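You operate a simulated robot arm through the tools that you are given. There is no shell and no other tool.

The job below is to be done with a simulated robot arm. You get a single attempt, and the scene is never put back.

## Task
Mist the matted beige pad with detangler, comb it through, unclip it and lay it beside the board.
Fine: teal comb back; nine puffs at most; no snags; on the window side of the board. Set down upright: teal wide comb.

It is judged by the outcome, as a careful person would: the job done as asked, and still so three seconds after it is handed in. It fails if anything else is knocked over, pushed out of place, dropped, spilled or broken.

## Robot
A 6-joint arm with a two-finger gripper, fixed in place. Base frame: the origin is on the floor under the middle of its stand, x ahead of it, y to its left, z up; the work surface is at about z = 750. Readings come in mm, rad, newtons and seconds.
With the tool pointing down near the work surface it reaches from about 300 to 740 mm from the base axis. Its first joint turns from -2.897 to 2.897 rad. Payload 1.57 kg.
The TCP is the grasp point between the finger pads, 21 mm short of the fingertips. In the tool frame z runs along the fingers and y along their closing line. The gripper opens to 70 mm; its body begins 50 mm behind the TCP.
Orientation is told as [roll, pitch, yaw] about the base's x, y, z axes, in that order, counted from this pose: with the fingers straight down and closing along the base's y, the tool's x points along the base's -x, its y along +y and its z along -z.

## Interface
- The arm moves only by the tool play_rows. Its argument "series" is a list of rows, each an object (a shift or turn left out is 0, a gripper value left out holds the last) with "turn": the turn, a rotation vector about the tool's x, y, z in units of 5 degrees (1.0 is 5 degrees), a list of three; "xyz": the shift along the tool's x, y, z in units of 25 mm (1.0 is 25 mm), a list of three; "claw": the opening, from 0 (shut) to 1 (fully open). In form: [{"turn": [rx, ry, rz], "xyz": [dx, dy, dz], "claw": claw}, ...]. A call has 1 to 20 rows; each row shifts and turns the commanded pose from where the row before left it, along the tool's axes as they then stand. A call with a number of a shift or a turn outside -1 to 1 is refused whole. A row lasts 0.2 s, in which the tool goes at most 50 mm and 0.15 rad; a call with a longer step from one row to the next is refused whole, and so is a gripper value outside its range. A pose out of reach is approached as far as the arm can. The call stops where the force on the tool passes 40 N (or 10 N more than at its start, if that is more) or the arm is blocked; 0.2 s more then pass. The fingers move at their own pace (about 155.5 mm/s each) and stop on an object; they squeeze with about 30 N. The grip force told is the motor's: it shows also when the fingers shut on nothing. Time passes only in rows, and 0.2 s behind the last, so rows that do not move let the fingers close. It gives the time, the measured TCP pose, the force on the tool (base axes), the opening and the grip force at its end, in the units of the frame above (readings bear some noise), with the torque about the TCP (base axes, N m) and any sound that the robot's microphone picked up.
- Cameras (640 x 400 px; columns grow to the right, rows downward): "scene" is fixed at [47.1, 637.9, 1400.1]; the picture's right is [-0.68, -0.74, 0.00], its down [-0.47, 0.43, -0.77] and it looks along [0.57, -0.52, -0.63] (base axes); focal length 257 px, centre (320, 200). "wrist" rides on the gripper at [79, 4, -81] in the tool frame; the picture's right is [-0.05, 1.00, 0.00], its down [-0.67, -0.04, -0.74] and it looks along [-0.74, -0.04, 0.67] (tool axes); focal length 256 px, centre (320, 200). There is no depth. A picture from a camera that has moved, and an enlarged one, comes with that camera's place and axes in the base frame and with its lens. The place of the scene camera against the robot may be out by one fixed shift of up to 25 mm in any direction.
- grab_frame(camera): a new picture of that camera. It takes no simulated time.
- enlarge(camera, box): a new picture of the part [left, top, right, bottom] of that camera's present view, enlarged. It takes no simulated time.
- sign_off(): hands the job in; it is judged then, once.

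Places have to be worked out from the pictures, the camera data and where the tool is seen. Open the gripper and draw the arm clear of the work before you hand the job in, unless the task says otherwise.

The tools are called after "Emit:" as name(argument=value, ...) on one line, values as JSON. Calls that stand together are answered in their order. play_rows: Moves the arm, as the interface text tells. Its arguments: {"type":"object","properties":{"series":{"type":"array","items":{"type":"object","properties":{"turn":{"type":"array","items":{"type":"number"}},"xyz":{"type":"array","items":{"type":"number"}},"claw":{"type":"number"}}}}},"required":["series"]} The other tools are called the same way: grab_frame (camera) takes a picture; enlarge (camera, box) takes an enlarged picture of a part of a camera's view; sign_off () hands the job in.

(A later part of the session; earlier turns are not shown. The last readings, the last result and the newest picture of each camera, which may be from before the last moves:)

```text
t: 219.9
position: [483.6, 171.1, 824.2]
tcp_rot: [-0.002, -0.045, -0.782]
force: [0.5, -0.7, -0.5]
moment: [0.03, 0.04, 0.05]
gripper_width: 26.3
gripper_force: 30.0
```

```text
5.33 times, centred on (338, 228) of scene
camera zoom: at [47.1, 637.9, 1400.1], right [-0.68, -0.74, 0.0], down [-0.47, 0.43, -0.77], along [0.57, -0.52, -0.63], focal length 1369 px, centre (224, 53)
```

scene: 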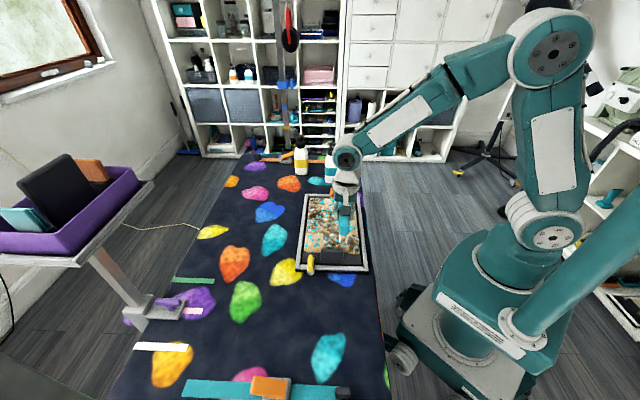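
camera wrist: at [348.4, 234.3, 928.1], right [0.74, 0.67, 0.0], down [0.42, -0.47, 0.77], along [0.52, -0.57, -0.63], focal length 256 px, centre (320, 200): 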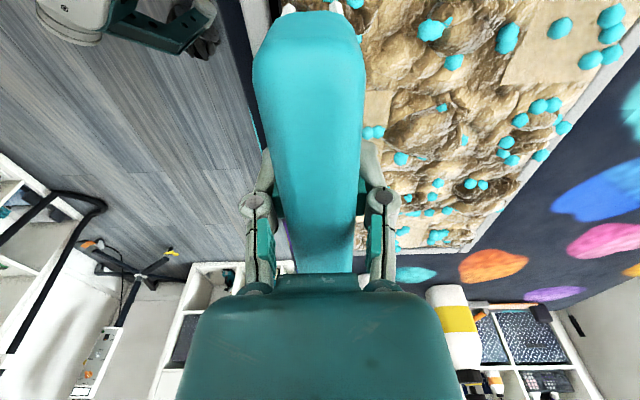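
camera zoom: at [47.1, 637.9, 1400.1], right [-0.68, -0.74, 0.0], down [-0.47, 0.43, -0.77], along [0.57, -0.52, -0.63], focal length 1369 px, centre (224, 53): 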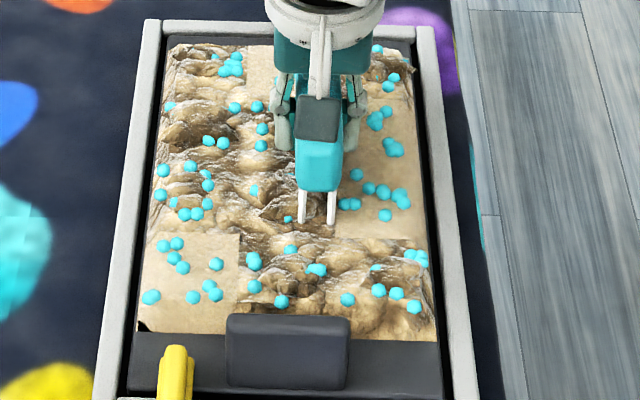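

Moving smoothly with no pull. Continuing across columns B and C.

Emit:
play_rows(series=[{"xyz": [0, 0.2, 0]}, {"xyz": [0, 0.2, 0]}, {"xyz": [0, 0.2, 0]}, {"xyz": [0, 0.2, 0]}, {"xyz": [0, 0.2, 0]}, {"xyz": [0, 0.2, 0]}, {"xyz": [0, 0.2, 0]}, {"xyz": [0, 0.2, 0]}, {"xyz": [0, 0.2, 0]}])

Emit:
play_rows(series=[{"xyz": [0, 0.2, 0]}, {"xyz": [0, 0.2, 0]}, {"xyz": [0, 0.2, 0]}, {"xyz": [0, 0.2, 0]}, {"xyz": [0, 0.2, 0]}, {"xyz": [0, 0.2, 0]}, {"xyz": [0, 0.2, 0]}, {"xyz": [0, 0.2, 0]}, {"xyz": [0, 0.2, 0]}])

Emit:
enlarge(camera="scene", box=[300, 190, 376, 265])

```text
t: 221.9
position: [516.2, 202.2, 824.5]
tcp_rot: [0.0, -0.044, -0.782]
force: [-1.0, -0.3, -0.2]
moment: [-0.02, 0.0, 0.01]
gripper_width: 26.3
gripper_force: 30.1
```

```text
t: 223.9
position: [547.6, 235.6, 823.8]
tcp_rot: [-0.001, -0.043, -0.783]
force: [0.2, 0.4, 0.4]
moment: [0.02, 0.02, 0.01]
gripper_width: 26.5
gripper_force: 29.7
```

```text
5.33 times, centred on (338, 228) of scene
camera zoom: at [47.1, 637.9, 1400.1], right [-0.68, -0.74, 0.0], down [-0.47, 0.43, -0.77], along [0.57, -0.52, -0.63], focal length 1369 px, centre (224, 53)
```

zoom: 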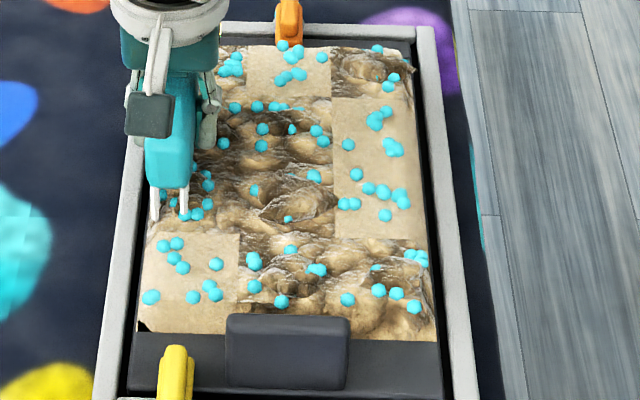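

No visible change in rows 2–3. I raise the comb out of the way and take a close look at the whole pad to understand what the first pass changed.

Emit:
play_rows(series=[{"xyz": [0, 0, -0.9]}, {"xyz": [0, 0, -0.9]}, {"xyz": [0, 0.9, -0.9]}, {"xyz": [0, 0.9, 0]}, {"xyz": [0, 0.9, 0]}, {"xyz": [0, 0.9, 0]}, {}])

Emit:
enlarge(camera="scene", box=[300, 220, 376, 265])

Emit:
enlarge(camera="scene", box=[300, 190, 376, 235])

Emit:
grab_frame(camera="wrist")

```text
t: 225.5
position: [608.8, 300.8, 892.2]
tcp_rot: [-0.002, -0.044, -0.783]
force: [1.1, 0.1, -0.8]
moment: [0.0, 0.01, 0.0]
gripper_width: 26.4
gripper_force: 30.0
```

```text
8.42 times, centred on (338, 242) of scene
camera zoom: at [47.1, 637.9, 1400.1], right [-0.68, -0.74, 0.0], down [-0.47, 0.43, -0.77], along [0.57, -0.52, -0.63], focal length 2162 px, centre (168, -158)
```

zoom: 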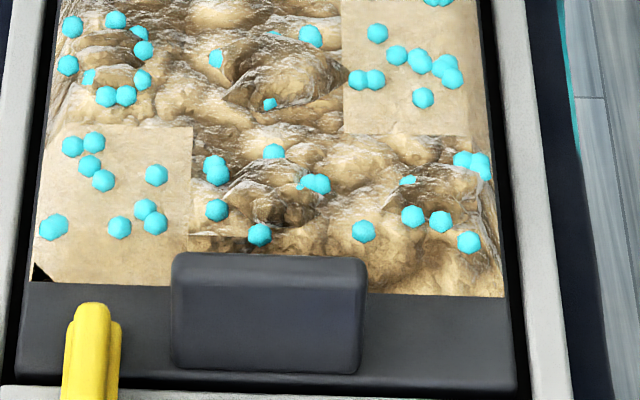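

```text
8.42 times, centred on (338, 212) of scene
camera zoom: at [47.1, 637.9, 1400.1], right [-0.68, -0.74, 0.0], down [-0.47, 0.43, -0.77], along [0.57, -0.52, -0.63], focal length 2162 px, centre (168, 95)
```

zoom: 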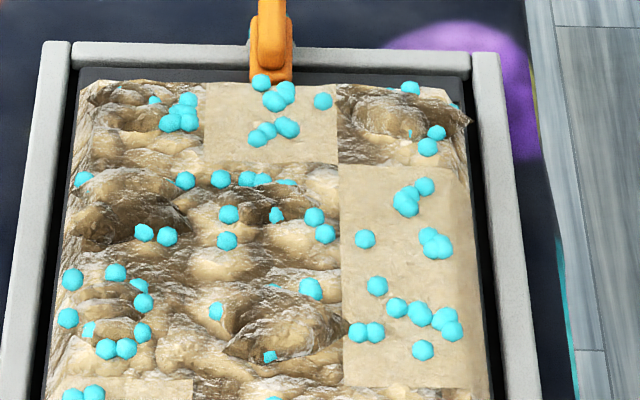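

```text
taken
camera wrist: at [553.1, 362.2, 969.9], right [0.74, 0.67, 0.0], down [0.42, -0.47, 0.77], along [0.52, -0.57, -0.63], focal length 256 px, centre (320, 200)
```

wrist: 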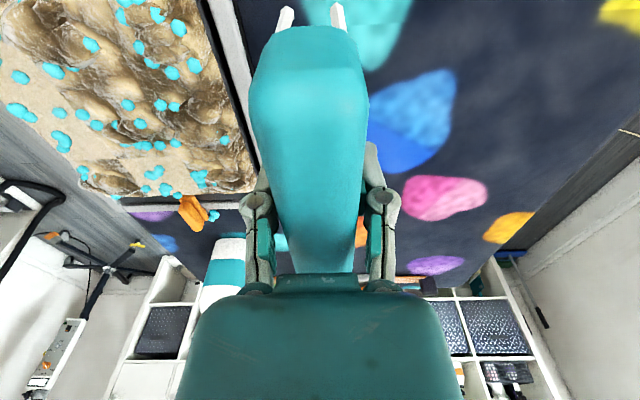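

The near robot-side cell is clearly flatter but others aren't, so depth matters. I'll probe how deep the teeth can go in the fully matted area (rows 2–3, columns B–C), lowering stepwise at its robot-side edge.

Emit:
play_rows(series=[{"xyz": [0, -0.9, 0]}, {"xyz": [0, -0.9, 0]}, {"xyz": [0, -0.9, 0]}, {"xyz": [0, -0.9, 0]}, {"xyz": [0, -0.9, 0]}, {"xyz": [0, -0.9, 0]}, {"xyz": [0, -0.9, 0]}, {"xyz": [0, -0.75, 0]}, {"xyz": [0, 0, 0.9]}, {"xyz": [0, 0, 0.9]}, {"xyz": [0, 0, 0.8]}, {}])

Emit:
play_rows(series=[{"xyz": [0, 0, 0.1]}, {}])

Emit:
play_rows(series=[{"xyz": [0, 0, 0.08]}, {}])

Emit:
play_rows(series=[{"xyz": [0, 0, 0.08]}, {}])

```text
t: 228.1
position: [485.5, 173.6, 826.3]
tcp_rot: [-0.001, -0.044, -0.784]
force: [-0.1, 0.2, -2.2]
moment: [0.02, 0.0, -0.01]
gripper_width: 26.3
gripper_force: 30.1
```

```text
t: 228.7
position: [485.0, 173.1, 824.0]
tcp_rot: [-0.001, -0.044, -0.783]
force: [-0.4, 0.5, -2.0]
moment: [0.01, -0.02, 0.03]
gripper_width: 26.5
gripper_force: 29.9
```

```text
t: 229.3
position: [485.3, 173.2, 822.4]
tcp_rot: [0.001, -0.046, -0.783]
force: [-3.7, -1.6, 19.3]
moment: [0.12, 0.34, 0.02]
gripper_width: 26.5
gripper_force: 30.4
```

```text
t: 229.9
position: [486.0, 172.6, 820.2]
tcp_rot: [0.003, -0.044, -0.784]
force: [-0.4, -2.3, 25.7]
moment: [-0.11, 0.01, 0.01]
gripper_width: 26.2
gripper_force: 30.0
```

Solid base is at the same level here. Checking whether this pressed area changed, before stroking.

Emit:
enlarge(camera="scene", box=[300, 190, 376, 265])

Emit:
play_rows(series=[{"xyz": [0, 0, -0.03]}, {"xyz": [0, 0.1, 0]}, {"xyz": [0, 0.1, 0]}])

Emit:
play_rows(series=[{"xyz": [0, 0.1, 0]}, {"xyz": [0, 0.1, 0]}, {"xyz": [0, 0.1, 0]}])

Emit:
enlarge(camera="scene", box=[300, 190, 376, 265])

```text
5.33 times, centred on (338, 228) of scene
camera zoom: at [47.1, 637.9, 1400.1], right [-0.68, -0.74, 0.0], down [-0.47, 0.43, -0.77], along [0.57, -0.52, -0.63], focal length 1369 px, centre (224, 53)
```

zoom: 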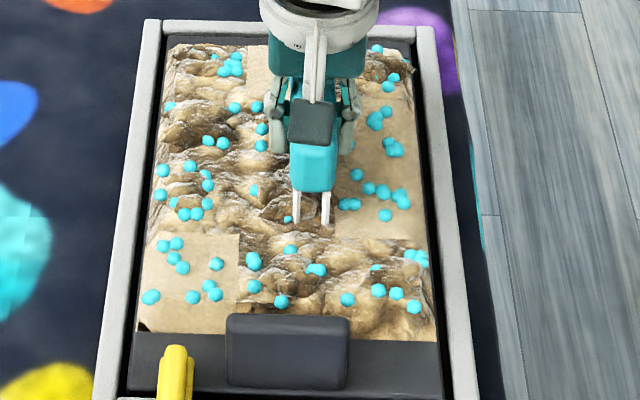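

```text
t: 230.7
position: [488.1, 175.5, 820.1]
tcp_rot: [-0.001, -0.041, -0.784]
force: [-5.4, -5.8, 16.2]
moment: [-0.14, 0.05, -0.06]
gripper_width: 26.3
gripper_force: 30.4
```

```text
t: 231.5
position: [495.1, 183.5, 820.7]
tcp_rot: [-0.002, -0.044, -0.783]
force: [-2.7, -1.4, 6.3]
moment: [0.07, 0.14, 0.09]
gripper_width: 26.3
gripper_force: 30.3
```

```text
5.33 times, centred on (338, 228) of scene
camera zoom: at [47.1, 637.9, 1400.1], right [-0.68, -0.74, 0.0], down [-0.47, 0.43, -0.77], along [0.57, -0.52, -0.63], focal length 1369 px, centre (224, 53)
```

zoom: 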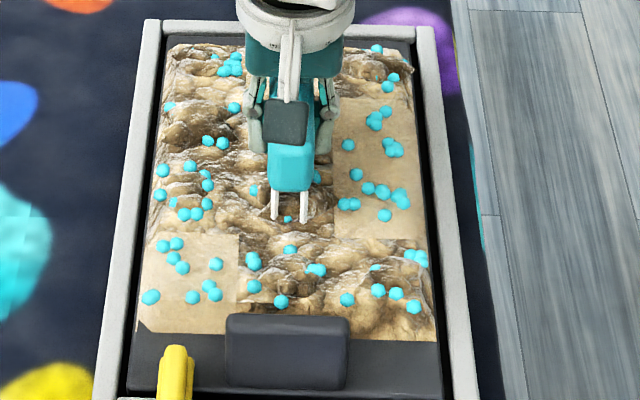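

Still no change here even though the same motion worked on the near robot-side cell. I test the neighbouring near-row middle cell at base depth, to see whether cells must be freed starting from the near end.

Emit:
play_rows(series=[{"xyz": [0, 0, -0.8]}, {"xyz": [0.76, -0.46, 0]}, {"xyz": [0.76, -0.46, 0]}, {"xyz": [0.76, -0.46, 0]}, {"xyz": [0, 0, 0.4]}, {"xyz": [0, 0, 0.3]}, {}])

Emit:
play_rows(series=[{"xyz": [0, 0, 0.06]}, {}])

```text
t: 233.1
position: [429.6, 199.1, 820.2]
tcp_rot: [0.001, -0.043, -0.783]
force: [-3.0, 0.3, 5.6]
moment: [0.1, 0.12, 0.04]
gripper_width: 26.3
gripper_force: 30.1
```

```text
t: 233.7
position: [431.0, 198.5, 820.0]
tcp_rot: [0.002, -0.043, -0.783]
force: [-4.4, -2.9, 24.9]
moment: [0.01, 0.16, -0.02]
gripper_width: 26.3
gripper_force: 29.3
```

Base contact here too. Raise 1 mm and stroke through the near-row middle cell.

Emit:
play_rows(series=[{"xyz": [0, 0, -0.06]}, {"xyz": [0, 0.2, 0]}, {"xyz": [0, 0.2, 0]}, {"xyz": [0, 0.2, 0]}, {"xyz": [0, 0.2, 0]}, {"xyz": [0, 0.2, 0]}, {"xyz": [0, 0.2, 0]}])

Emit:
enlarge(camera="scene", box=[300, 190, 376, 265])

Emit:
play_rows(series=[{"xyz": [0, 0.2, 0]}, {"xyz": [0, 0.2, 0]}, {"xyz": [0, 0.2, 0]}, {"xyz": [0, 0.2, 0]}, {"xyz": [0, 0.2, 0]}, {"xyz": [0, 0.2, 0]}])

Emit:
enlarge(camera="scene", box=[300, 190, 376, 265])

```text
t: 235.3
position: [450.9, 220.1, 819.4]
tcp_rot: [-0.002, -0.044, -0.783]
force: [-0.8, -1.8, 1.7]
moment: [-0.05, -0.04, 0.0]
gripper_width: 26.2
gripper_force: 29.7
```

```text
5.33 times, centred on (338, 228) of scene
camera zoom: at [47.1, 637.9, 1400.1], right [-0.68, -0.74, 0.0], down [-0.47, 0.43, -0.77], along [0.57, -0.52, -0.63], focal length 1369 px, centre (224, 53)
```

zoom: 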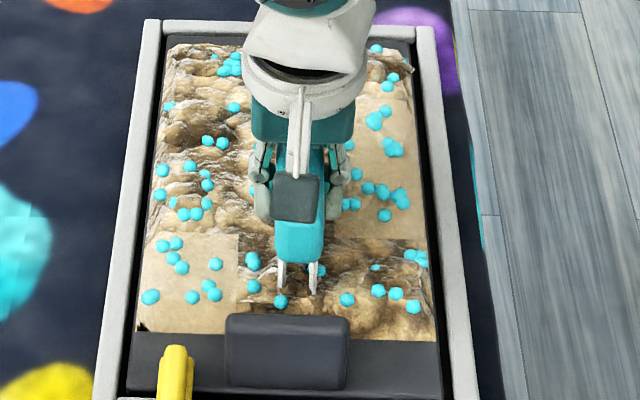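

```text
t: 236.7
position: [473.2, 241.1, 819.3]
tcp_rot: [-0.003, -0.044, -0.783]
force: [-3.1, -3.8, 12.5]
moment: [-0.05, 0.1, 0.0]
gripper_width: 26.5
gripper_force: 29.4
```

```text
5.33 times, centred on (338, 228) of scene
camera zoom: at [47.1, 637.9, 1400.1], right [-0.68, -0.74, 0.0], down [-0.47, 0.43, -0.77], along [0.57, -0.52, -0.63], focal length 1369 px, centre (224, 53)
```

zoom: 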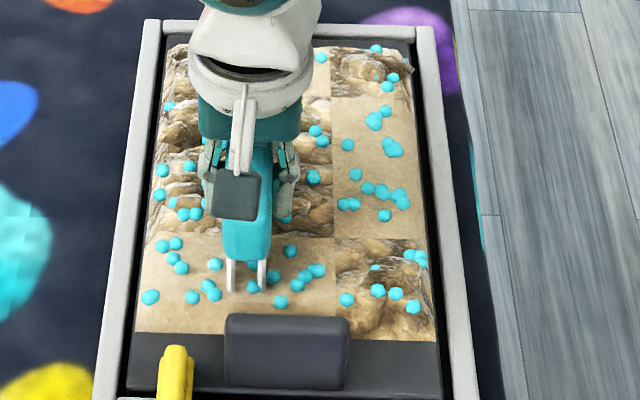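

The near-row middle cell is now completely smooth — base-depth contact is what works. Continuing this stroke to the window side (row 2, column C lies under the comb's far half).

Emit:
play_rows(series=[{"xyz": [0, 0.2, 0]}, {"xyz": [0, 0.2, 0]}, {"xyz": [0, 0.2, 0]}, {"xyz": [0, 0.2, 0]}, {"xyz": [0, 0.2, 0]}, {"xyz": [0, 0.2, 0]}, {"xyz": [0, 0.2, 0]}, {"xyz": [0, 0.2, 0]}, {"xyz": [0, 0.2, 0]}])

Emit:
enlarge(camera="scene", box=[300, 190, 376, 265])

Emit:
grab_frame(camera="wrist")

```text
t: 238.7
position: [505.1, 272.9, 820.7]
tcp_rot: [-0.001, -0.044, -0.784]
force: [-2.3, -3.3, 9.6]
moment: [-0.09, 0.07, -0.04]
gripper_width: 26.2
gripper_force: 30.3
```

```text
5.33 times, centred on (338, 228) of scene
camera zoom: at [47.1, 637.9, 1400.1], right [-0.68, -0.74, 0.0], down [-0.47, 0.43, -0.77], along [0.57, -0.52, -0.63], focal length 1369 px, centre (224, 53)
```

zoom: 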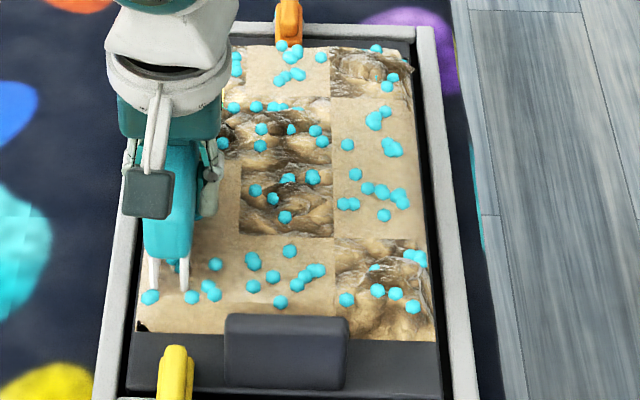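

```text
taken
camera wrist: at [448.9, 333.1, 898.0], right [0.74, 0.67, 0.0], down [0.42, -0.47, 0.77], along [0.52, -0.57, -0.63], focal length 256 px, centre (320, 200)
```

wrist: 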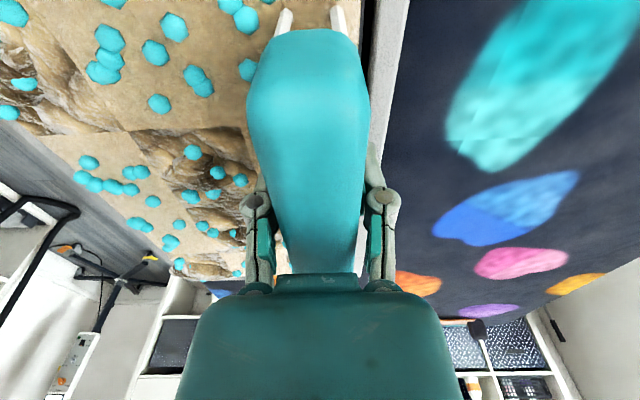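

Working well: row 2 column C is now smooth too, and row 2 column B is partly loosened. Lift, return to the robot side (start slightly inside the edge) and repeat this band at base depth for cells A1 and B2.

Emit:
play_rows(series=[{"xyz": [0, 0, -0.8]}, {"xyz": [0, -0.95, 0]}, {"xyz": [0, -0.95, 0]}, {"xyz": [0, -0.95, 0]}, {"xyz": [0, -0.95, 0]}, {"xyz": [0, -0.95, 0]}, {"xyz": [0, -0.85, 0]}, {"xyz": [0, 0, 0.4]}, {"xyz": [0, 0, 0.3]}, {}])

Emit:
play_rows(series=[{"xyz": [0, 0, 0.06]}, {}])

```text
t: 240.9
position: [405.8, 172.3, 823.4]
tcp_rot: [-0.001, -0.042, -0.784]
force: [0.5, 0.0, -0.4]
moment: [0.01, 0.02, 0.0]
gripper_width: 26.3
gripper_force: 30.4
```

```text
t: 241.5
position: [406.3, 173.8, 821.4]
tcp_rot: [-0.001, -0.042, -0.784]
force: [0.3, 0.0, -1.1]
moment: [0.03, 0.0, -0.01]
gripper_width: 26.6
gripper_force: 30.1
```

No contact yet; lower a little more until light contact, then stroke.

Emit:
play_rows(series=[{"xyz": [0, 0, 0.05]}, {}])

Emit:
play_rows(series=[{"xyz": [0, 0.15, 0]}, {"xyz": [0, 0.2, 0]}, {"xyz": [0, 0.2, 0]}, {"xyz": [0, 0.2, 0]}, {"xyz": [0, 0.2, 0]}, {"xyz": [0, 0.2, 0]}, {"xyz": [0, 0.2, 0]}, {"xyz": [0, 0.2, 0]}, {"xyz": [0, 0.2, 0]}, {"xyz": [0, 0.2, 0]}])

Emit:
enlarge(camera="scene", box=[300, 190, 376, 265])

```text
t: 242.1
position: [404.4, 172.7, 820.4]
tcp_rot: [0.0, -0.043, -0.783]
force: [0.8, -0.3, 0.5]
moment: [0.01, -0.02, 0.03]
gripper_width: 26.5
gripper_force: 29.7
```

```text
t: 244.3
position: [439.9, 208.0, 819.5]
tcp_rot: [0.0, -0.044, -0.783]
force: [-2.7, -1.8, 8.7]
moment: [-0.1, -0.01, -0.01]
gripper_width: 26.3
gripper_force: 29.6
```

```text
5.33 times, centred on (338, 228) of scene
camera zoom: at [47.1, 637.9, 1400.1], right [-0.68, -0.74, 0.0], down [-0.47, 0.43, -0.77], along [0.57, -0.52, -0.63], focal length 1369 px, centre (224, 53)
```

zoom: 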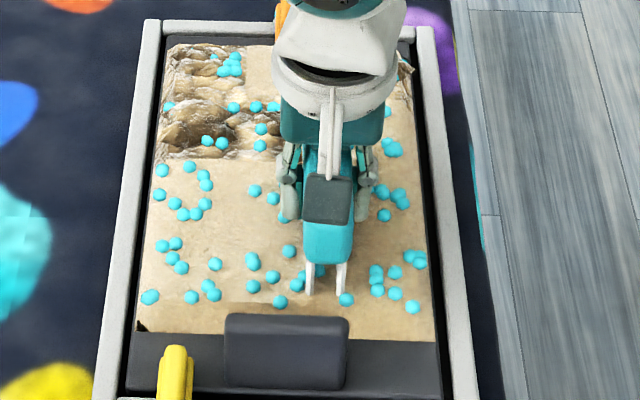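

Near row and row 2 are coming out smooth. Finishing this stroke through column B.

Emit:
play_rows(series=[{"xyz": [0, 0.2, 0]}, {"xyz": [0, 0.2, 0]}, {"xyz": [0, 0.2, 0]}, {"xyz": [0, 0.2, 0]}, {"xyz": [0, 0.2, 0]}, {"xyz": [0, 0.2, 0]}, {"xyz": [0, 0.2, 0]}, {"xyz": [0, 0.2, 0]}, {"xyz": [0, 0.2, 0]}, {"xyz": [0, 0.2, 0]}, {"xyz": [0, 0.2, 0]}])

Emit:
play_rows(series=[{"xyz": [0, 0, -0.8]}, {"xyz": [-0.6, -0.9, -0.2]}, {"xyz": [-0.9, -0.9, 0]}, {"xyz": [-0.9, -0.9, 0]}, {"xyz": [-0.9, -0.9, 0]}, {"xyz": [-0.9, -0.5, 0]}, {"xyz": [-0.76, 0, 0]}, {}])

Emit:
enlarge(camera="scene", box=[300, 190, 376, 265])

```text
t: 246.7
position: [478.9, 247.4, 819.5]
tcp_rot: [-0.001, -0.042, -0.783]
force: [-0.9, -1.4, 5.0]
moment: [-0.03, -0.03, 0.02]
gripper_width: 26.1
gripper_force: 30.2
```

```text
t: 248.5
position: [493.1, 88.4, 849.8]
tcp_rot: [-0.001, -0.043, -0.785]
force: [0.3, -0.5, -0.1]
moment: [0.0, 0.02, 0.02]
gripper_width: 26.3
gripper_force: 29.9
```

```text
5.33 times, centred on (338, 228) of scene
camera zoom: at [47.1, 637.9, 1400.1], right [-0.68, -0.74, 0.0], down [-0.47, 0.43, -0.77], along [0.57, -0.52, -0.63], focal length 1369 px, centre (224, 53)
```

zoom: 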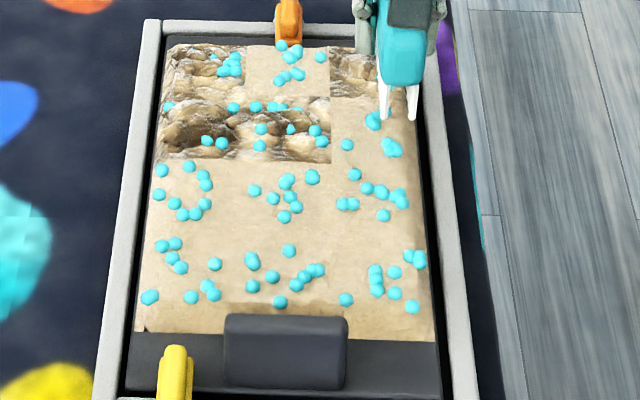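

Rows 1 and 2 are fully smooth. Now the far band (rows 3–4): setting v≈282 to stay clear of the orange clip, and lowering to light contact at the robot-side edge.

Emit:
play_rows(series=[{"xyz": [0.17, 0, 0.4]}, {"xyz": [0, 0, 0.4]}, {"xyz": [0, 0, 0.3]}, {}])

Emit:
play_rows(series=[{"xyz": [0, 0, 0.08]}, {}])

Emit:
enlarge(camera="scene", box=[310, 180, 376, 235])

```text
t: 249.5
position: [491.4, 89.9, 823.0]
tcp_rot: [0.0, -0.044, -0.783]
force: [-0.3, 0.3, 0.5]
moment: [-0.02, 0.01, 0.02]
gripper_width: 26.5
gripper_force: 30.1
```

```text
t: 250.1
position: [490.2, 89.1, 821.5]
tcp_rot: [0.001, -0.043, -0.783]
force: [0.6, 0.1, -0.2]
moment: [0.03, -0.04, -0.02]
gripper_width: 26.1
gripper_force: 30.7
```

```text
7.27 times, centred on (343, 208) of scene
camera zoom: at [47.1, 637.9, 1400.1], right [-0.68, -0.74, 0.0], down [-0.47, 0.43, -0.77], along [0.57, -0.52, -0.63], focal length 1867 px, centre (153, 146)
```

zoom: 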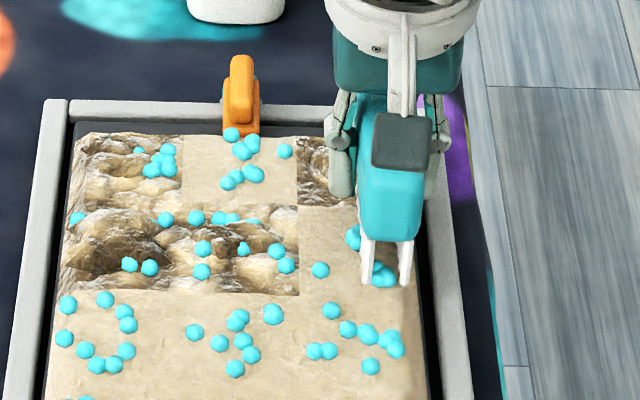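

Lower a little more to light contact.

Emit:
play_rows(series=[{"xyz": [0, 0, 0.06]}, {}])

Emit:
play_rows(series=[{"xyz": [0, 0.15, 0]}, {"xyz": [0, 0.2, 0]}, {"xyz": [0, 0.2, 0]}, {"xyz": [0, 0.2, 0]}, {"xyz": [0, 0.2, 0]}, {"xyz": [0, 0.2, 0]}, {"xyz": [0, 0.2, 0]}, {"xyz": [0, 0.2, 0]}])

Emit:
enlarge(camera="scene", box=[300, 180, 376, 245])

```text
t: 250.7
position: [490.4, 90.1, 820.2]
tcp_rot: [0.0, -0.043, -0.784]
force: [-1.0, 0.4, 4.2]
moment: [0.08, 0.02, 0.0]
gripper_width: 26.6
gripper_force: 30.0
```

```text
t: 252.5
position: [519.1, 115.9, 820.1]
tcp_rot: [-0.001, -0.043, -0.785]
force: [-2.2, -3.6, 9.8]
moment: [-0.05, 0.03, -0.01]
gripper_width: 26.3
gripper_force: 30.0
```

```text
6.15 times, centred on (338, 212) of scene
camera zoom: at [47.1, 637.9, 1400.1], right [-0.68, -0.74, 0.0], down [-0.47, 0.43, -0.77], along [0.57, -0.52, -0.63], focal length 1580 px, centre (209, 123)
```

zoom: 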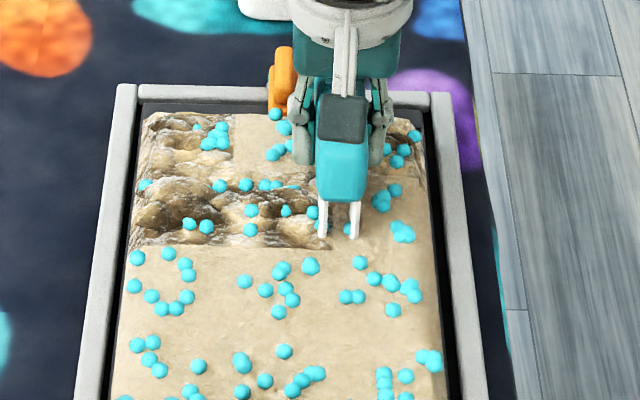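

Continuing through columns B and C of rows 3–4.

Emit:
play_rows(series=[{"xyz": [0, 0.2, 0]}, {"xyz": [0, 0.2, 0]}, {"xyz": [0, 0.2, 0]}, {"xyz": [0, 0.2, 0]}, {"xyz": [0, 0.2, 0]}, {"xyz": [0, 0.2, 0]}, {"xyz": [0, 0.2, 0]}, {"xyz": [0, 0.2, 0]}, {"xyz": [0, 0.2, 0]}])

Emit:
play_rows(series=[{"xyz": [0, 0.2, 0]}, {"xyz": [0, 0.2, 0]}, {"xyz": [0, 0.2, 0]}, {"xyz": [0, 0.2, 0]}, {"xyz": [0, 0.2, 0]}, {"xyz": [0, 0.2, 0]}, {"xyz": [0, 0.2, 0]}, {"xyz": [0, 0.2, 0]}, {"xyz": [0, 0.2, 0]}, {"xyz": [0, 0.2, 0]}, {"xyz": [0, 0.2, 0]}])

Emit:
enlarge(camera="scene", box=[300, 180, 376, 245])

```text
t: 254.5
position: [551.3, 149.3, 818.7]
tcp_rot: [0.001, -0.045, -0.784]
force: [-2.8, -3.5, 14.6]
moment: [0.0, 0.07, 0.01]
gripper_width: 26.3
gripper_force: 30.0
```

```text
t: 256.9
position: [590.2, 188.0, 819.1]
tcp_rot: [-0.001, -0.043, -0.782]
force: [-1.1, -1.9, 5.6]
moment: [0.02, 0.1, 0.01]
gripper_width: 26.4
gripper_force: 30.1
```

```text
6.15 times, centred on (338, 212) of scene
camera zoom: at [47.1, 637.9, 1400.1], right [-0.68, -0.74, 0.0], down [-0.47, 0.43, -0.77], along [0.57, -0.52, -0.63], focal length 1580 px, centre (209, 123)
```

zoom: 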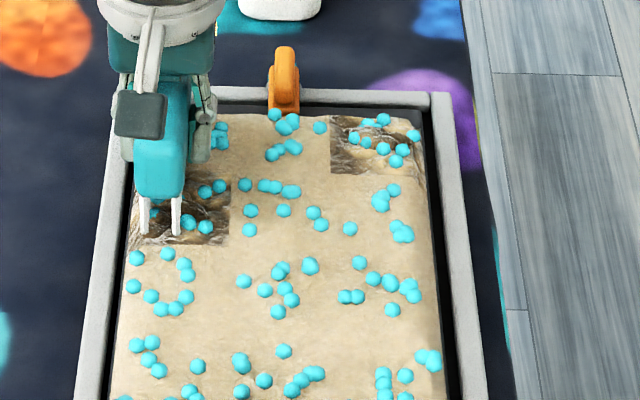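

B3 is smooth; A4 and C3 still need another pass. Lifting and repeating the far band from the robot side.

Emit:
play_rows(series=[{"xyz": [0, 0, -0.8]}, {"xyz": [0, -0.95, 0]}, {"xyz": [0, -0.95, 0]}, {"xyz": [0, -0.95, 0]}, {"xyz": [0, -0.95, 0]}, {"xyz": [0, -0.95, 0]}, {"xyz": [0, -0.95, 0]}, {"xyz": [0, 0, 0.5]}, {"xyz": [0, 0, 0.32]}, {}])

Emit:
play_rows(series=[{"xyz": [0, 0.15, 0]}, {"xyz": [0, 0.2, 0]}, {"xyz": [0, 0.2, 0]}, {"xyz": [0, 0.2, 0]}, {"xyz": [0, 0.2, 0]}, {"xyz": [0, 0.2, 0]}, {"xyz": [0, 0.2, 0]}, {"xyz": [0, 0.2, 0]}, {"xyz": [0, 0.2, 0]}, {"xyz": [0, 0.2, 0]}])

Emit:
enlarge(camera="scene", box=[300, 180, 376, 245])

```text
t: 259.1
position: [489.3, 87.4, 820.3]
tcp_rot: [-0.001, -0.044, -0.784]
force: [0.4, -0.4, -0.1]
moment: [-0.02, 0.04, -0.02]
gripper_width: 26.5
gripper_force: 30.0
```

```text
t: 261.3
position: [521.2, 121.6, 819.8]
tcp_rot: [0.0, -0.044, -0.783]
force: [-4.8, -5.1, 17.9]
moment: [-0.11, 0.03, -0.03]
gripper_width: 26.4
gripper_force: 30.5
```

```text
6.15 times, centred on (338, 212) of scene
camera zoom: at [47.1, 637.9, 1400.1], right [-0.68, -0.74, 0.0], down [-0.47, 0.43, -0.77], along [0.57, -0.52, -0.63], focal length 1580 px, centre (209, 123)
```

zoom: 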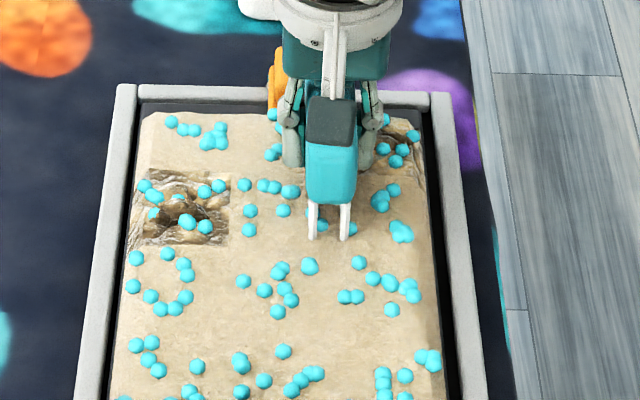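

C4 is smooth as well; C3 remains, A4 nearly done. Continuing this stroke to the window side.

Emit:
play_rows(series=[{"xyz": [0, 0.2, -0.02]}, {"xyz": [0, 0.2, 0]}, {"xyz": [0, 0.2, 0]}, {"xyz": [0, 0.2, 0]}, {"xyz": [0, 0.2, 0]}, {"xyz": [0, 0.2, 0]}, {"xyz": [0, 0.2, 0]}, {"xyz": [0, 0.2, 0]}, {"xyz": [0, 0.2, 0]}])

Emit:
play_rows(series=[{"xyz": [0, 0.2, 0]}, {"xyz": [0, 0.2, 0]}, {"xyz": [0, 0.2, 0]}, {"xyz": [0, 0.2, 0]}, {"xyz": [0, 0.2, 0]}, {"xyz": [0, 0.2, 0]}, {"xyz": [0, 0.2, 0]}, {"xyz": [0, 0.2, 0]}, {"xyz": [0, 0.2, 0]}, {"xyz": [0, 0.2, 0]}, {"xyz": [0, 0.1, 0]}])

Emit:
enlarge(camera="scene", box=[300, 180, 376, 245])

```text
t: 263.3
position: [555.1, 153.9, 819.2]
tcp_rot: [0.001, -0.045, -0.784]
force: [-1.9, -1.5, 3.7]
moment: [0.01, 0.04, 0.03]
gripper_width: 26.4
gripper_force: 30.3
```

```text
t: 265.7
position: [593.0, 191.2, 819.6]
tcp_rot: [-0.001, -0.043, -0.784]
force: [-1.9, -0.4, 4.9]
moment: [0.02, 0.09, 0.01]
gripper_width: 26.7
gripper_force: 30.2
```

```text
6.15 times, centred on (338, 212) of scene
camera zoom: at [47.1, 637.9, 1400.1], right [-0.68, -0.74, 0.0], down [-0.47, 0.43, -0.77], along [0.57, -0.52, -0.63], focal length 1580 px, centre (209, 123)
```

zoom: 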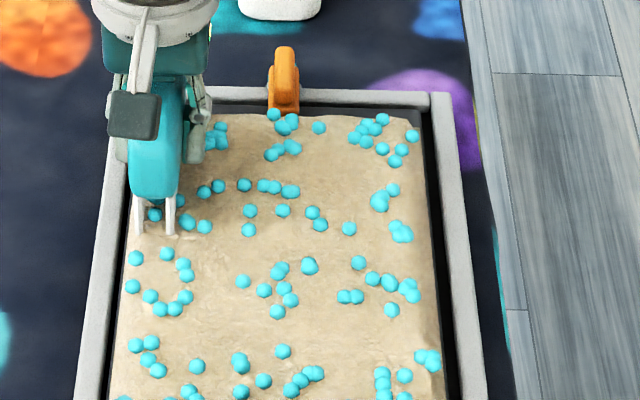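

Everything appears smooth now. Lifting the comb clear to inspect the full pad.

Emit:
play_rows(series=[{"xyz": [0, 0, -0.9]}, {"xyz": [0, 0, -0.9]}, {"xyz": [0, 0.9, 0]}, {"xyz": [0, 0.9, 0]}, {"xyz": [0, 0.9, 0]}, {"xyz": [0, 0.5, 0]}, {}])

Emit:
enlarge(camera="scene", box=[295, 185, 376, 230])

Emit:
enlarge(camera="scene", box=[290, 222, 376, 275])

Emit:
grab_frame(camera="wrist")

```text
t: 267.3
position: [646.3, 249.0, 863.3]
tcp_rot: [0.0, -0.043, -0.784]
force: [-0.3, 0.0, -0.2]
moment: [0.0, -0.01, 0.0]
gripper_width: 26.3
gripper_force: 29.8
```

```text
7.90 times, centred on (336, 208) of scene
camera zoom: at [47.1, 637.9, 1400.1], right [-0.68, -0.74, 0.0], down [-0.47, 0.43, -0.77], along [0.57, -0.52, -0.63], focal length 2028 px, centre (198, 141)
```

zoom: 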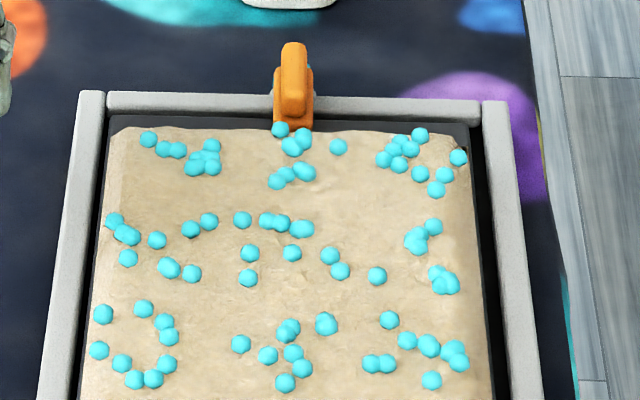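

```text
7.44 times, centred on (333, 248) of scene
camera zoom: at [47.1, 637.9, 1400.1], right [-0.68, -0.74, 0.0], down [-0.47, 0.43, -0.77], along [0.57, -0.52, -0.63], focal length 1910 px, centre (223, -161)
```

zoom: 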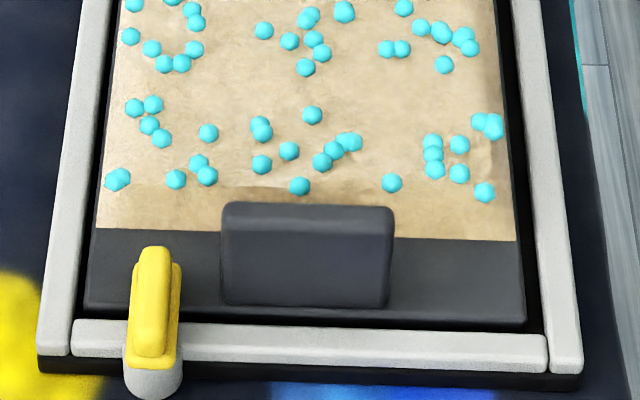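

```text
taken
camera wrist: at [591.3, 310.2, 941.8], right [0.74, 0.67, 0.0], down [0.42, -0.47, 0.77], along [0.52, -0.57, -0.63], focal length 256 px, centre (320, 200)
```

wrist: 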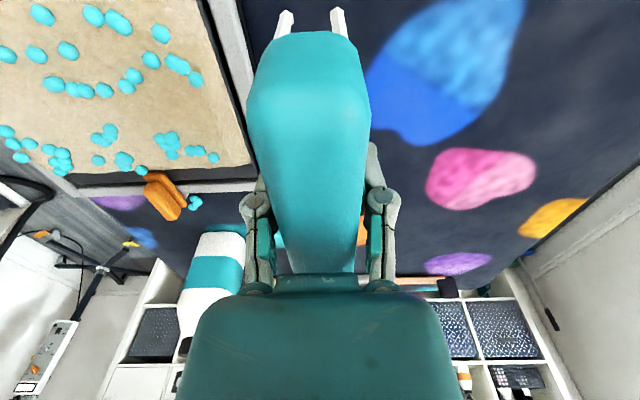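

The whole pad is combed smooth with no snag heard. Now returning the comb to its place: raising and travelling along the window side toward home.

Emit:
play_rows(series=[{"xyz": [0, 0, -0.8]}, {"xyz": [0, 0, -0.8]}, {"xyz": [0, 0, -0.8]}, {"xyz": [0.93, 0, 0]}, {"xyz": [0.93, 0, 0]}, {"xyz": [0.93, 0, 0]}, {"xyz": [0.93, 0, 0]}, {"xyz": [0.93, 0, 0]}, {"xyz": [0.93, 0, 0]}, {"xyz": [0.93, 0, 0]}, {"xyz": [0.93, 0, 0]}, {"xyz": [0.93, 0, 0]}, {"xyz": [0.93, 0, 0]}, {}])

Emit:
play_rows(series=[{"xyz": [0.9, -0.9, 0]}, {"xyz": [0.9, -0.9, 0]}, {"xyz": [0.9, -0.9, 0]}, {"xyz": [0.9, -0.9, 0]}, {"xyz": [0.9, -0.9, 0]}, {"xyz": [0.9, -0.9, 0]}, {"xyz": [0.9, -0.9, 0]}, {"xyz": [0.5, -0.9, 0]}, {}])

Emit:
grab_frame(camera="wrist")

Emit:
grab_frame(camera="scene")

```text
t: 270.3
position: [481.4, 414.2, 915.5]
tcp_rot: [-0.001, -0.045, -0.783]
force: [-0.3, 0.0, -0.8]
moment: [-0.01, 0.01, -0.01]
gripper_width: 26.0
gripper_force: 30.3
```

```text
t: 272.3
position: [232.3, 408.7, 906.9]
tcp_rot: [0.001, -0.044, -0.782]
force: [0.9, -0.4, -0.4]
moment: [-0.02, -0.02, 0.04]
gripper_width: 26.7
gripper_force: 30.0
```

```text
taken
camera wrist: at [175.7, 468.9, 984.8], right [0.74, 0.67, 0.0], down [0.42, -0.47, 0.77], along [0.52, -0.57, -0.63], focal length 256 px, centre (320, 200)
```

wrist: 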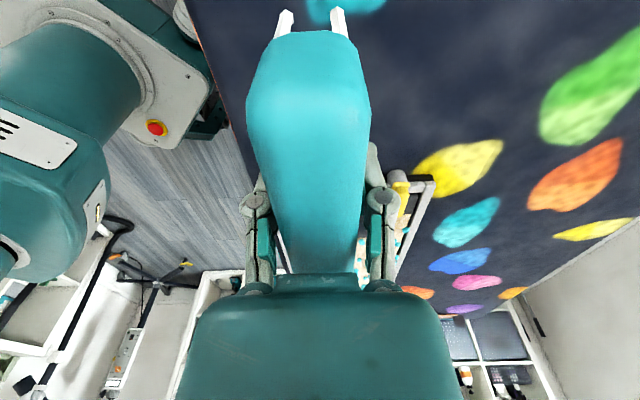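

```text
taken
```

scene: 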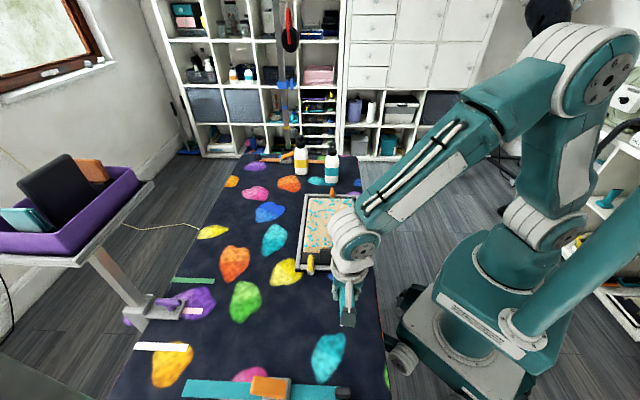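

Over home (within 3 mm). Correcting position and lowering; the comb's tips should meet the table around TCP z≈781.

Emit:
play_rows(series=[{"xyz": [0.32, -0.12, 0.6]}, {"xyz": [0, 0, 0.8]}, {"xyz": [0, 0, 0.8]}, {"xyz": [0, 0, 0.8]}, {"xyz": [0, 0, 0.8]}, {"xyz": [0, 0, 0.4]}, {}])

Emit:
play_rows(series=[{"xyz": [0, 0, 0.2]}, {"xyz": [0, 0, 0.15]}, {}])

Emit:
enlarge(camera="scene", box=[310, 270, 380, 370])

```text
t: 273.9
position: [229.1, 408.2, 802.3]
tcp_rot: [0.0, -0.046, -0.784]
force: [-0.4, 0.2, -0.8]
moment: [-0.01, 0.02, 0.04]
gripper_width: 26.3
gripper_force: 29.8
```

```text
t: 274.7
position: [229.2, 407.3, 793.0]
tcp_rot: [0.0, -0.044, -0.785]
force: [-0.5, 0.2, 0.4]
moment: [0.03, 0.0, -0.02]
gripper_width: 26.5
gripper_force: 30.1
```

```text
4.00 times, centred on (345, 320) of scene
camera zoom: at [47.1, 637.9, 1400.1], right [-0.68, -0.74, 0.0], down [-0.47, 0.43, -0.77], along [0.57, -0.52, -0.63], focal length 1027 px, centre (220, -280)
```

zoom: 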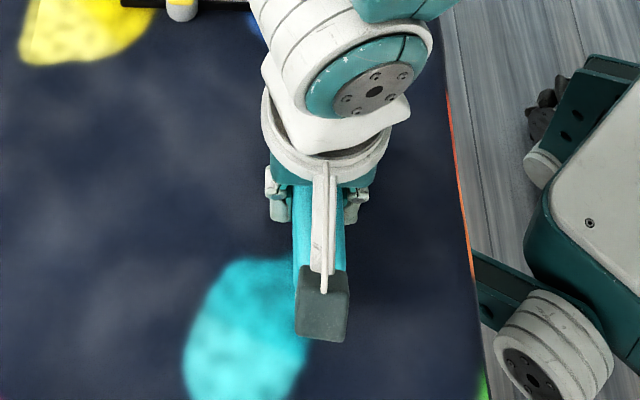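

Continue lowering in small steps until contact.

Emit:
play_rows(series=[{"xyz": [0, 0, 0.15]}, {"xyz": [0, 0, 0.1]}, {}])

Emit:
play_rows(series=[{"xyz": [0, 0, 0.08]}, {}])

Emit:
play_rows(series=[{"xyz": [0, 0, 0.08]}, {}])

```text
t: 275.5
position: [228.8, 406.4, 786.8]
tcp_rot: [0.0, -0.043, -0.784]
force: [1.0, -0.1, -0.4]
moment: [-0.02, 0.01, 0.0]
gripper_width: 26.3
gripper_force: 30.2
```

```text
t: 276.1
position: [229.9, 406.7, 785.2]
tcp_rot: [0.0, -0.043, -0.785]
force: [0.2, -0.4, -1.1]
moment: [-0.04, -0.02, 0.03]
gripper_width: 26.4
gripper_force: 29.4
```

```text
t: 276.7
position: [229.5, 407.1, 782.5]
tcp_rot: [0.001, -0.044, -0.784]
force: [1.0, -1.1, 8.9]
moment: [-0.06, -0.04, -0.01]
gripper_width: 26.3
gripper_force: 30.2
```

Comb's teeth are flat on the table (balanced contact). Releasing and rising straight up.

Emit:
play_rows(series=[{"xyz": [0, 0, -0.04]}, {"claw": 0.5}, {"claw": 0.8}, {"claw": 1.0}, {}, {"xyz": [0, 0, -0.5]}, {"xyz": [0, 0, -0.9]}, {"xyz": [0, 0, -0.9]}, {"xyz": [0, 0, -0.9]}, {"xyz": [0, 0, -0.9]}, {"xyz": [0, 0, -0.9]}, {"turn": [0, 0.5, 0]}, {}])

Emit:
grab_frame(camera="wrist")

Emit:
enlarge(camera="scene", box=[290, 250, 400, 370])

```text
t: 279.5
position: [225.2, 411.4, 908.4]
tcp_rot: [0.0, -0.001, -0.784]
force: [-0.3, -0.3, -0.4]
moment: [0.06, -0.03, 0.02]
gripper_width: 69.8
gripper_force: 0.0
```

```text
taken
camera wrist: at [172.2, 467.7, 990.5], right [0.74, 0.67, 0.0], down [0.45, -0.5, 0.74], along [0.5, -0.55, -0.67], focal length 256 px, centre (320, 200)
```

wrist: 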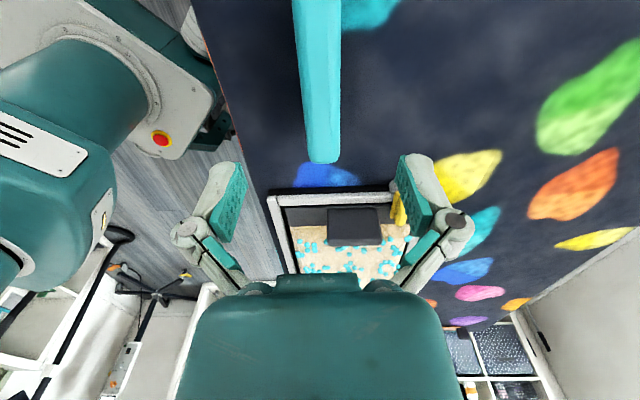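

```text
3.33 times, centred on (345, 310) of scene
camera zoom: at [47.1, 637.9, 1400.1], right [-0.68, -0.74, 0.0], down [-0.47, 0.43, -0.77], along [0.57, -0.52, -0.63], focal length 856 px, centre (237, -167)
```

zoom: 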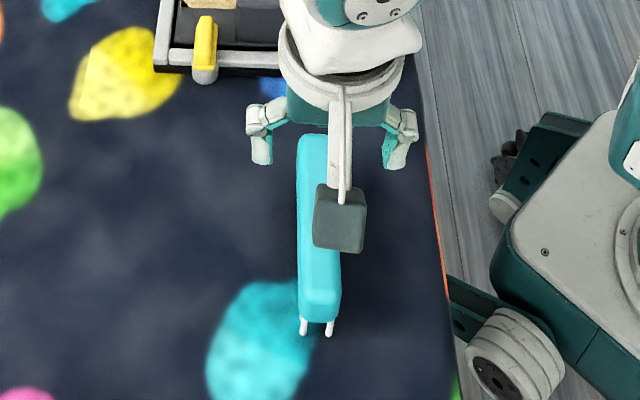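

The comb is back in its place, standing upright. Next the clips: moving to view the yellow clip close up.

Emit:
play_rows(series=[{"xyz": [-0.92, 0.91, -0.2]}, {"xyz": [-0.92, 0.91, -0.2]}, {"xyz": [-0.92, 0.91, -0.2]}, {"xyz": [-0.92, 0.91, -0.2]}, {}])

Emit:
grab_frame(camera="wrist")

Emit:
enlarge(camera="wrist", box=[270, 60, 400, 180])

```text
t: 280.7
position: [353.7, 407.8, 928.7]
tcp_rot: [0.001, 0.0, -0.785]
force: [0.9, 0.3, 0.3]
moment: [0.03, 0.01, 0.0]
gripper_width: 70.1
gripper_force: 0.0
```

```text
taken
camera wrist: at [302.0, 466.5, 1009.8], right [0.74, 0.67, 0.0], down [0.45, -0.5, 0.74], along [0.5, -0.55, -0.67], focal length 256 px, centre (320, 200)
```

wrist: 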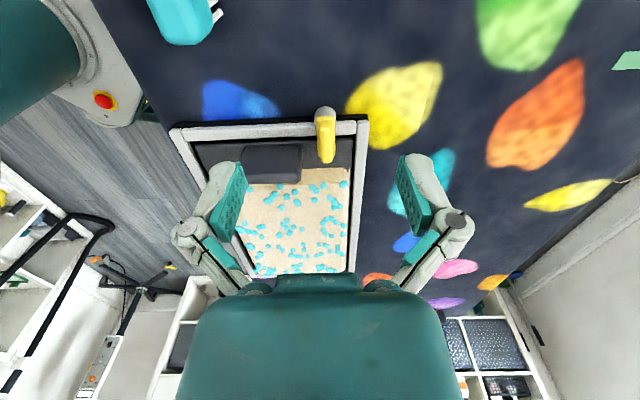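

```text
3.33 times, centred on (335, 120) of wrist
camera zoom: at [302.0, 466.5, 1009.8], right [0.74, 0.67, 0.0], down [0.45, -0.5, 0.74], along [0.5, -0.55, -0.67], focal length 853 px, centre (270, 467)
```

zoom: 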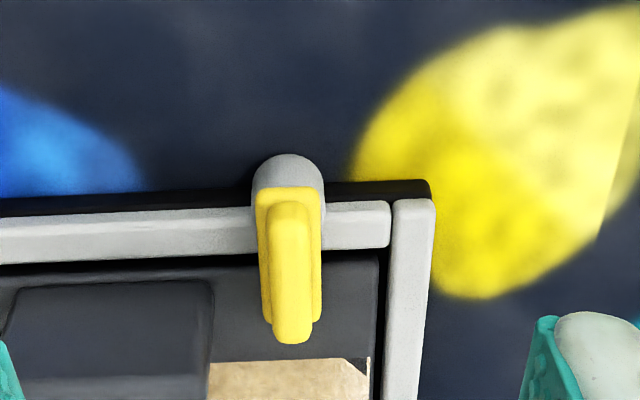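

The clip is a turn-button: a post at the frame's outer edge with a bar over the pad strip and a raised fin on top. I'll hover over the fin (u≈542, v≈38) to check alignment.

Emit:
play_rows(series=[{"xyz": [-0.76, 0.04, 0.3]}, {"xyz": [-0.76, 0.04, 0.8]}, {"xyz": [-0.76, 0.04, 0.8]}, {"xyz": [-0.76, 0.04, 0.8]}, {"xyz": [0, 0, 0.4]}, {}])

Emit:
grab_frame(camera="wrist")

Emit:
enlarge(camera="wrist", box=[250, 0, 410, 200])

Emit:
enlarge(camera="scene", box=[280, 220, 360, 290])

```text
t: 282.1
position: [412.3, 358.9, 850.7]
tcp_rot: [-0.002, 0.001, -0.784]
force: [-0.3, -0.2, -0.5]
moment: [-0.03, 0.0, -0.01]
gripper_width: 70.0
gripper_force: 0.1
```

```text
taken
camera wrist: at [359.5, 415.8, 932.9], right [0.74, 0.67, 0.0], down [0.45, -0.5, 0.74], along [0.5, -0.55, -0.67], focal length 256 px, centre (320, 200)
```

wrist: 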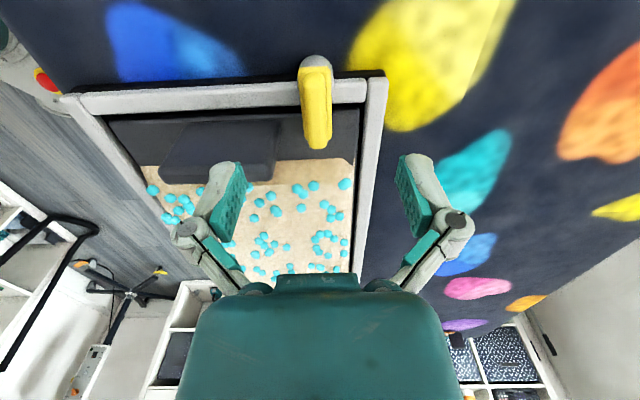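

```text
2.00 times, centred on (330, 100) of wrist
camera zoom: at [359.5, 415.8, 932.9], right [0.74, 0.67, 0.0], down [0.45, -0.5, 0.74], along [0.5, -0.55, -0.67], focal length 512 px, centre (300, 400)
```

zoom: 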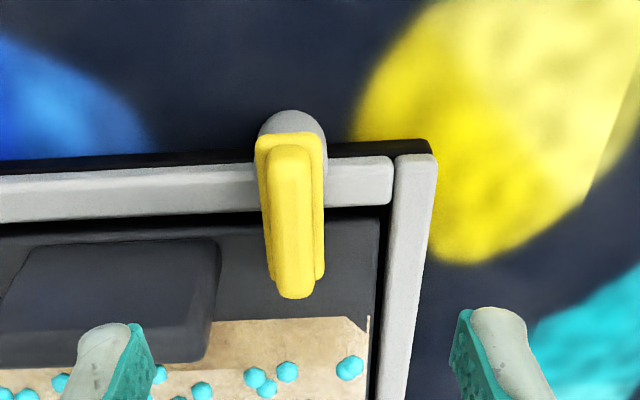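

```text
5.71 times, centred on (320, 255) of scene
camera zoom: at [47.1, 637.9, 1400.1], right [-0.68, -0.74, 0.0], down [-0.47, 0.43, -0.77], along [0.57, -0.52, -0.63], focal length 1467 px, centre (320, -114)
```

zoom: 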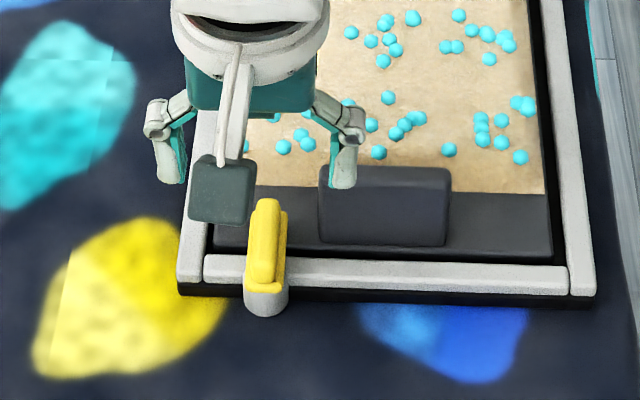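

Let me zoom in further on the clip from the scene camera to judge the fin's height.

Emit:
enlarge(camera="scene", box=[300, 245, 326, 280])

Emit:
enlarge(camera="wrist", box=[290, 40, 350, 160])

Emit:
enlarge(camera="scene", box=[318, 180, 350, 215])

```text
11.43 times, centred on (313, 262) of scene
camera zoom: at [47.1, 637.9, 1400.1], right [-0.68, -0.74, 0.0], down [-0.47, 0.43, -0.77], along [0.57, -0.52, -0.63], focal length 2934 px, centre (400, -514)
```

zoom: 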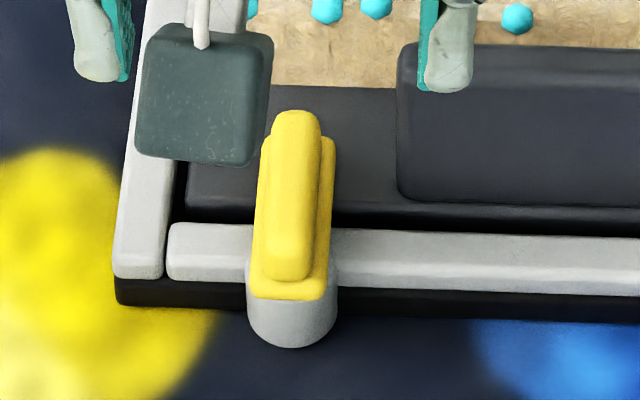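

```text
3.33 times, centred on (320, 100) of wrist
camera zoom: at [359.5, 415.8, 932.9], right [0.74, 0.67, 0.0], down [0.45, -0.5, 0.74], along [0.5, -0.55, -0.67], focal length 853 px, centre (320, 533)
```

zoom: 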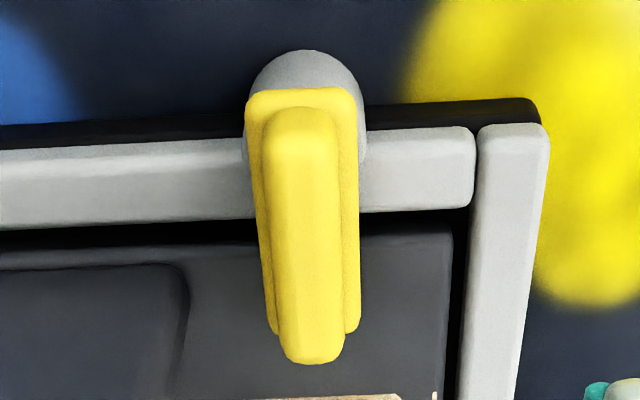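

```text
11.43 times, centred on (334, 198) of scene
camera zoom: at [47.1, 637.9, 1400.1], right [-0.68, -0.74, 0.0], down [-0.47, 0.43, -0.77], along [0.57, -0.52, -0.63], focal length 2934 px, centre (160, 229)
```

zoom: 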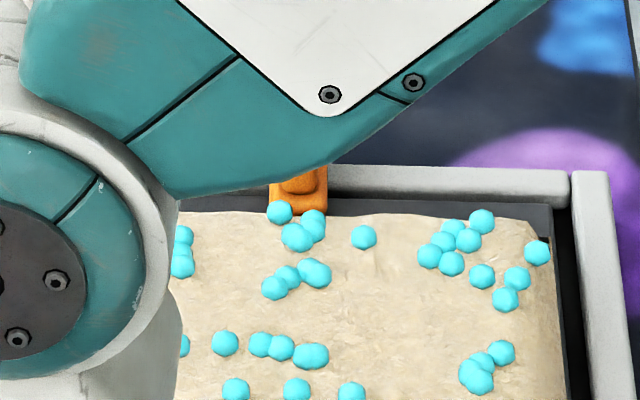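

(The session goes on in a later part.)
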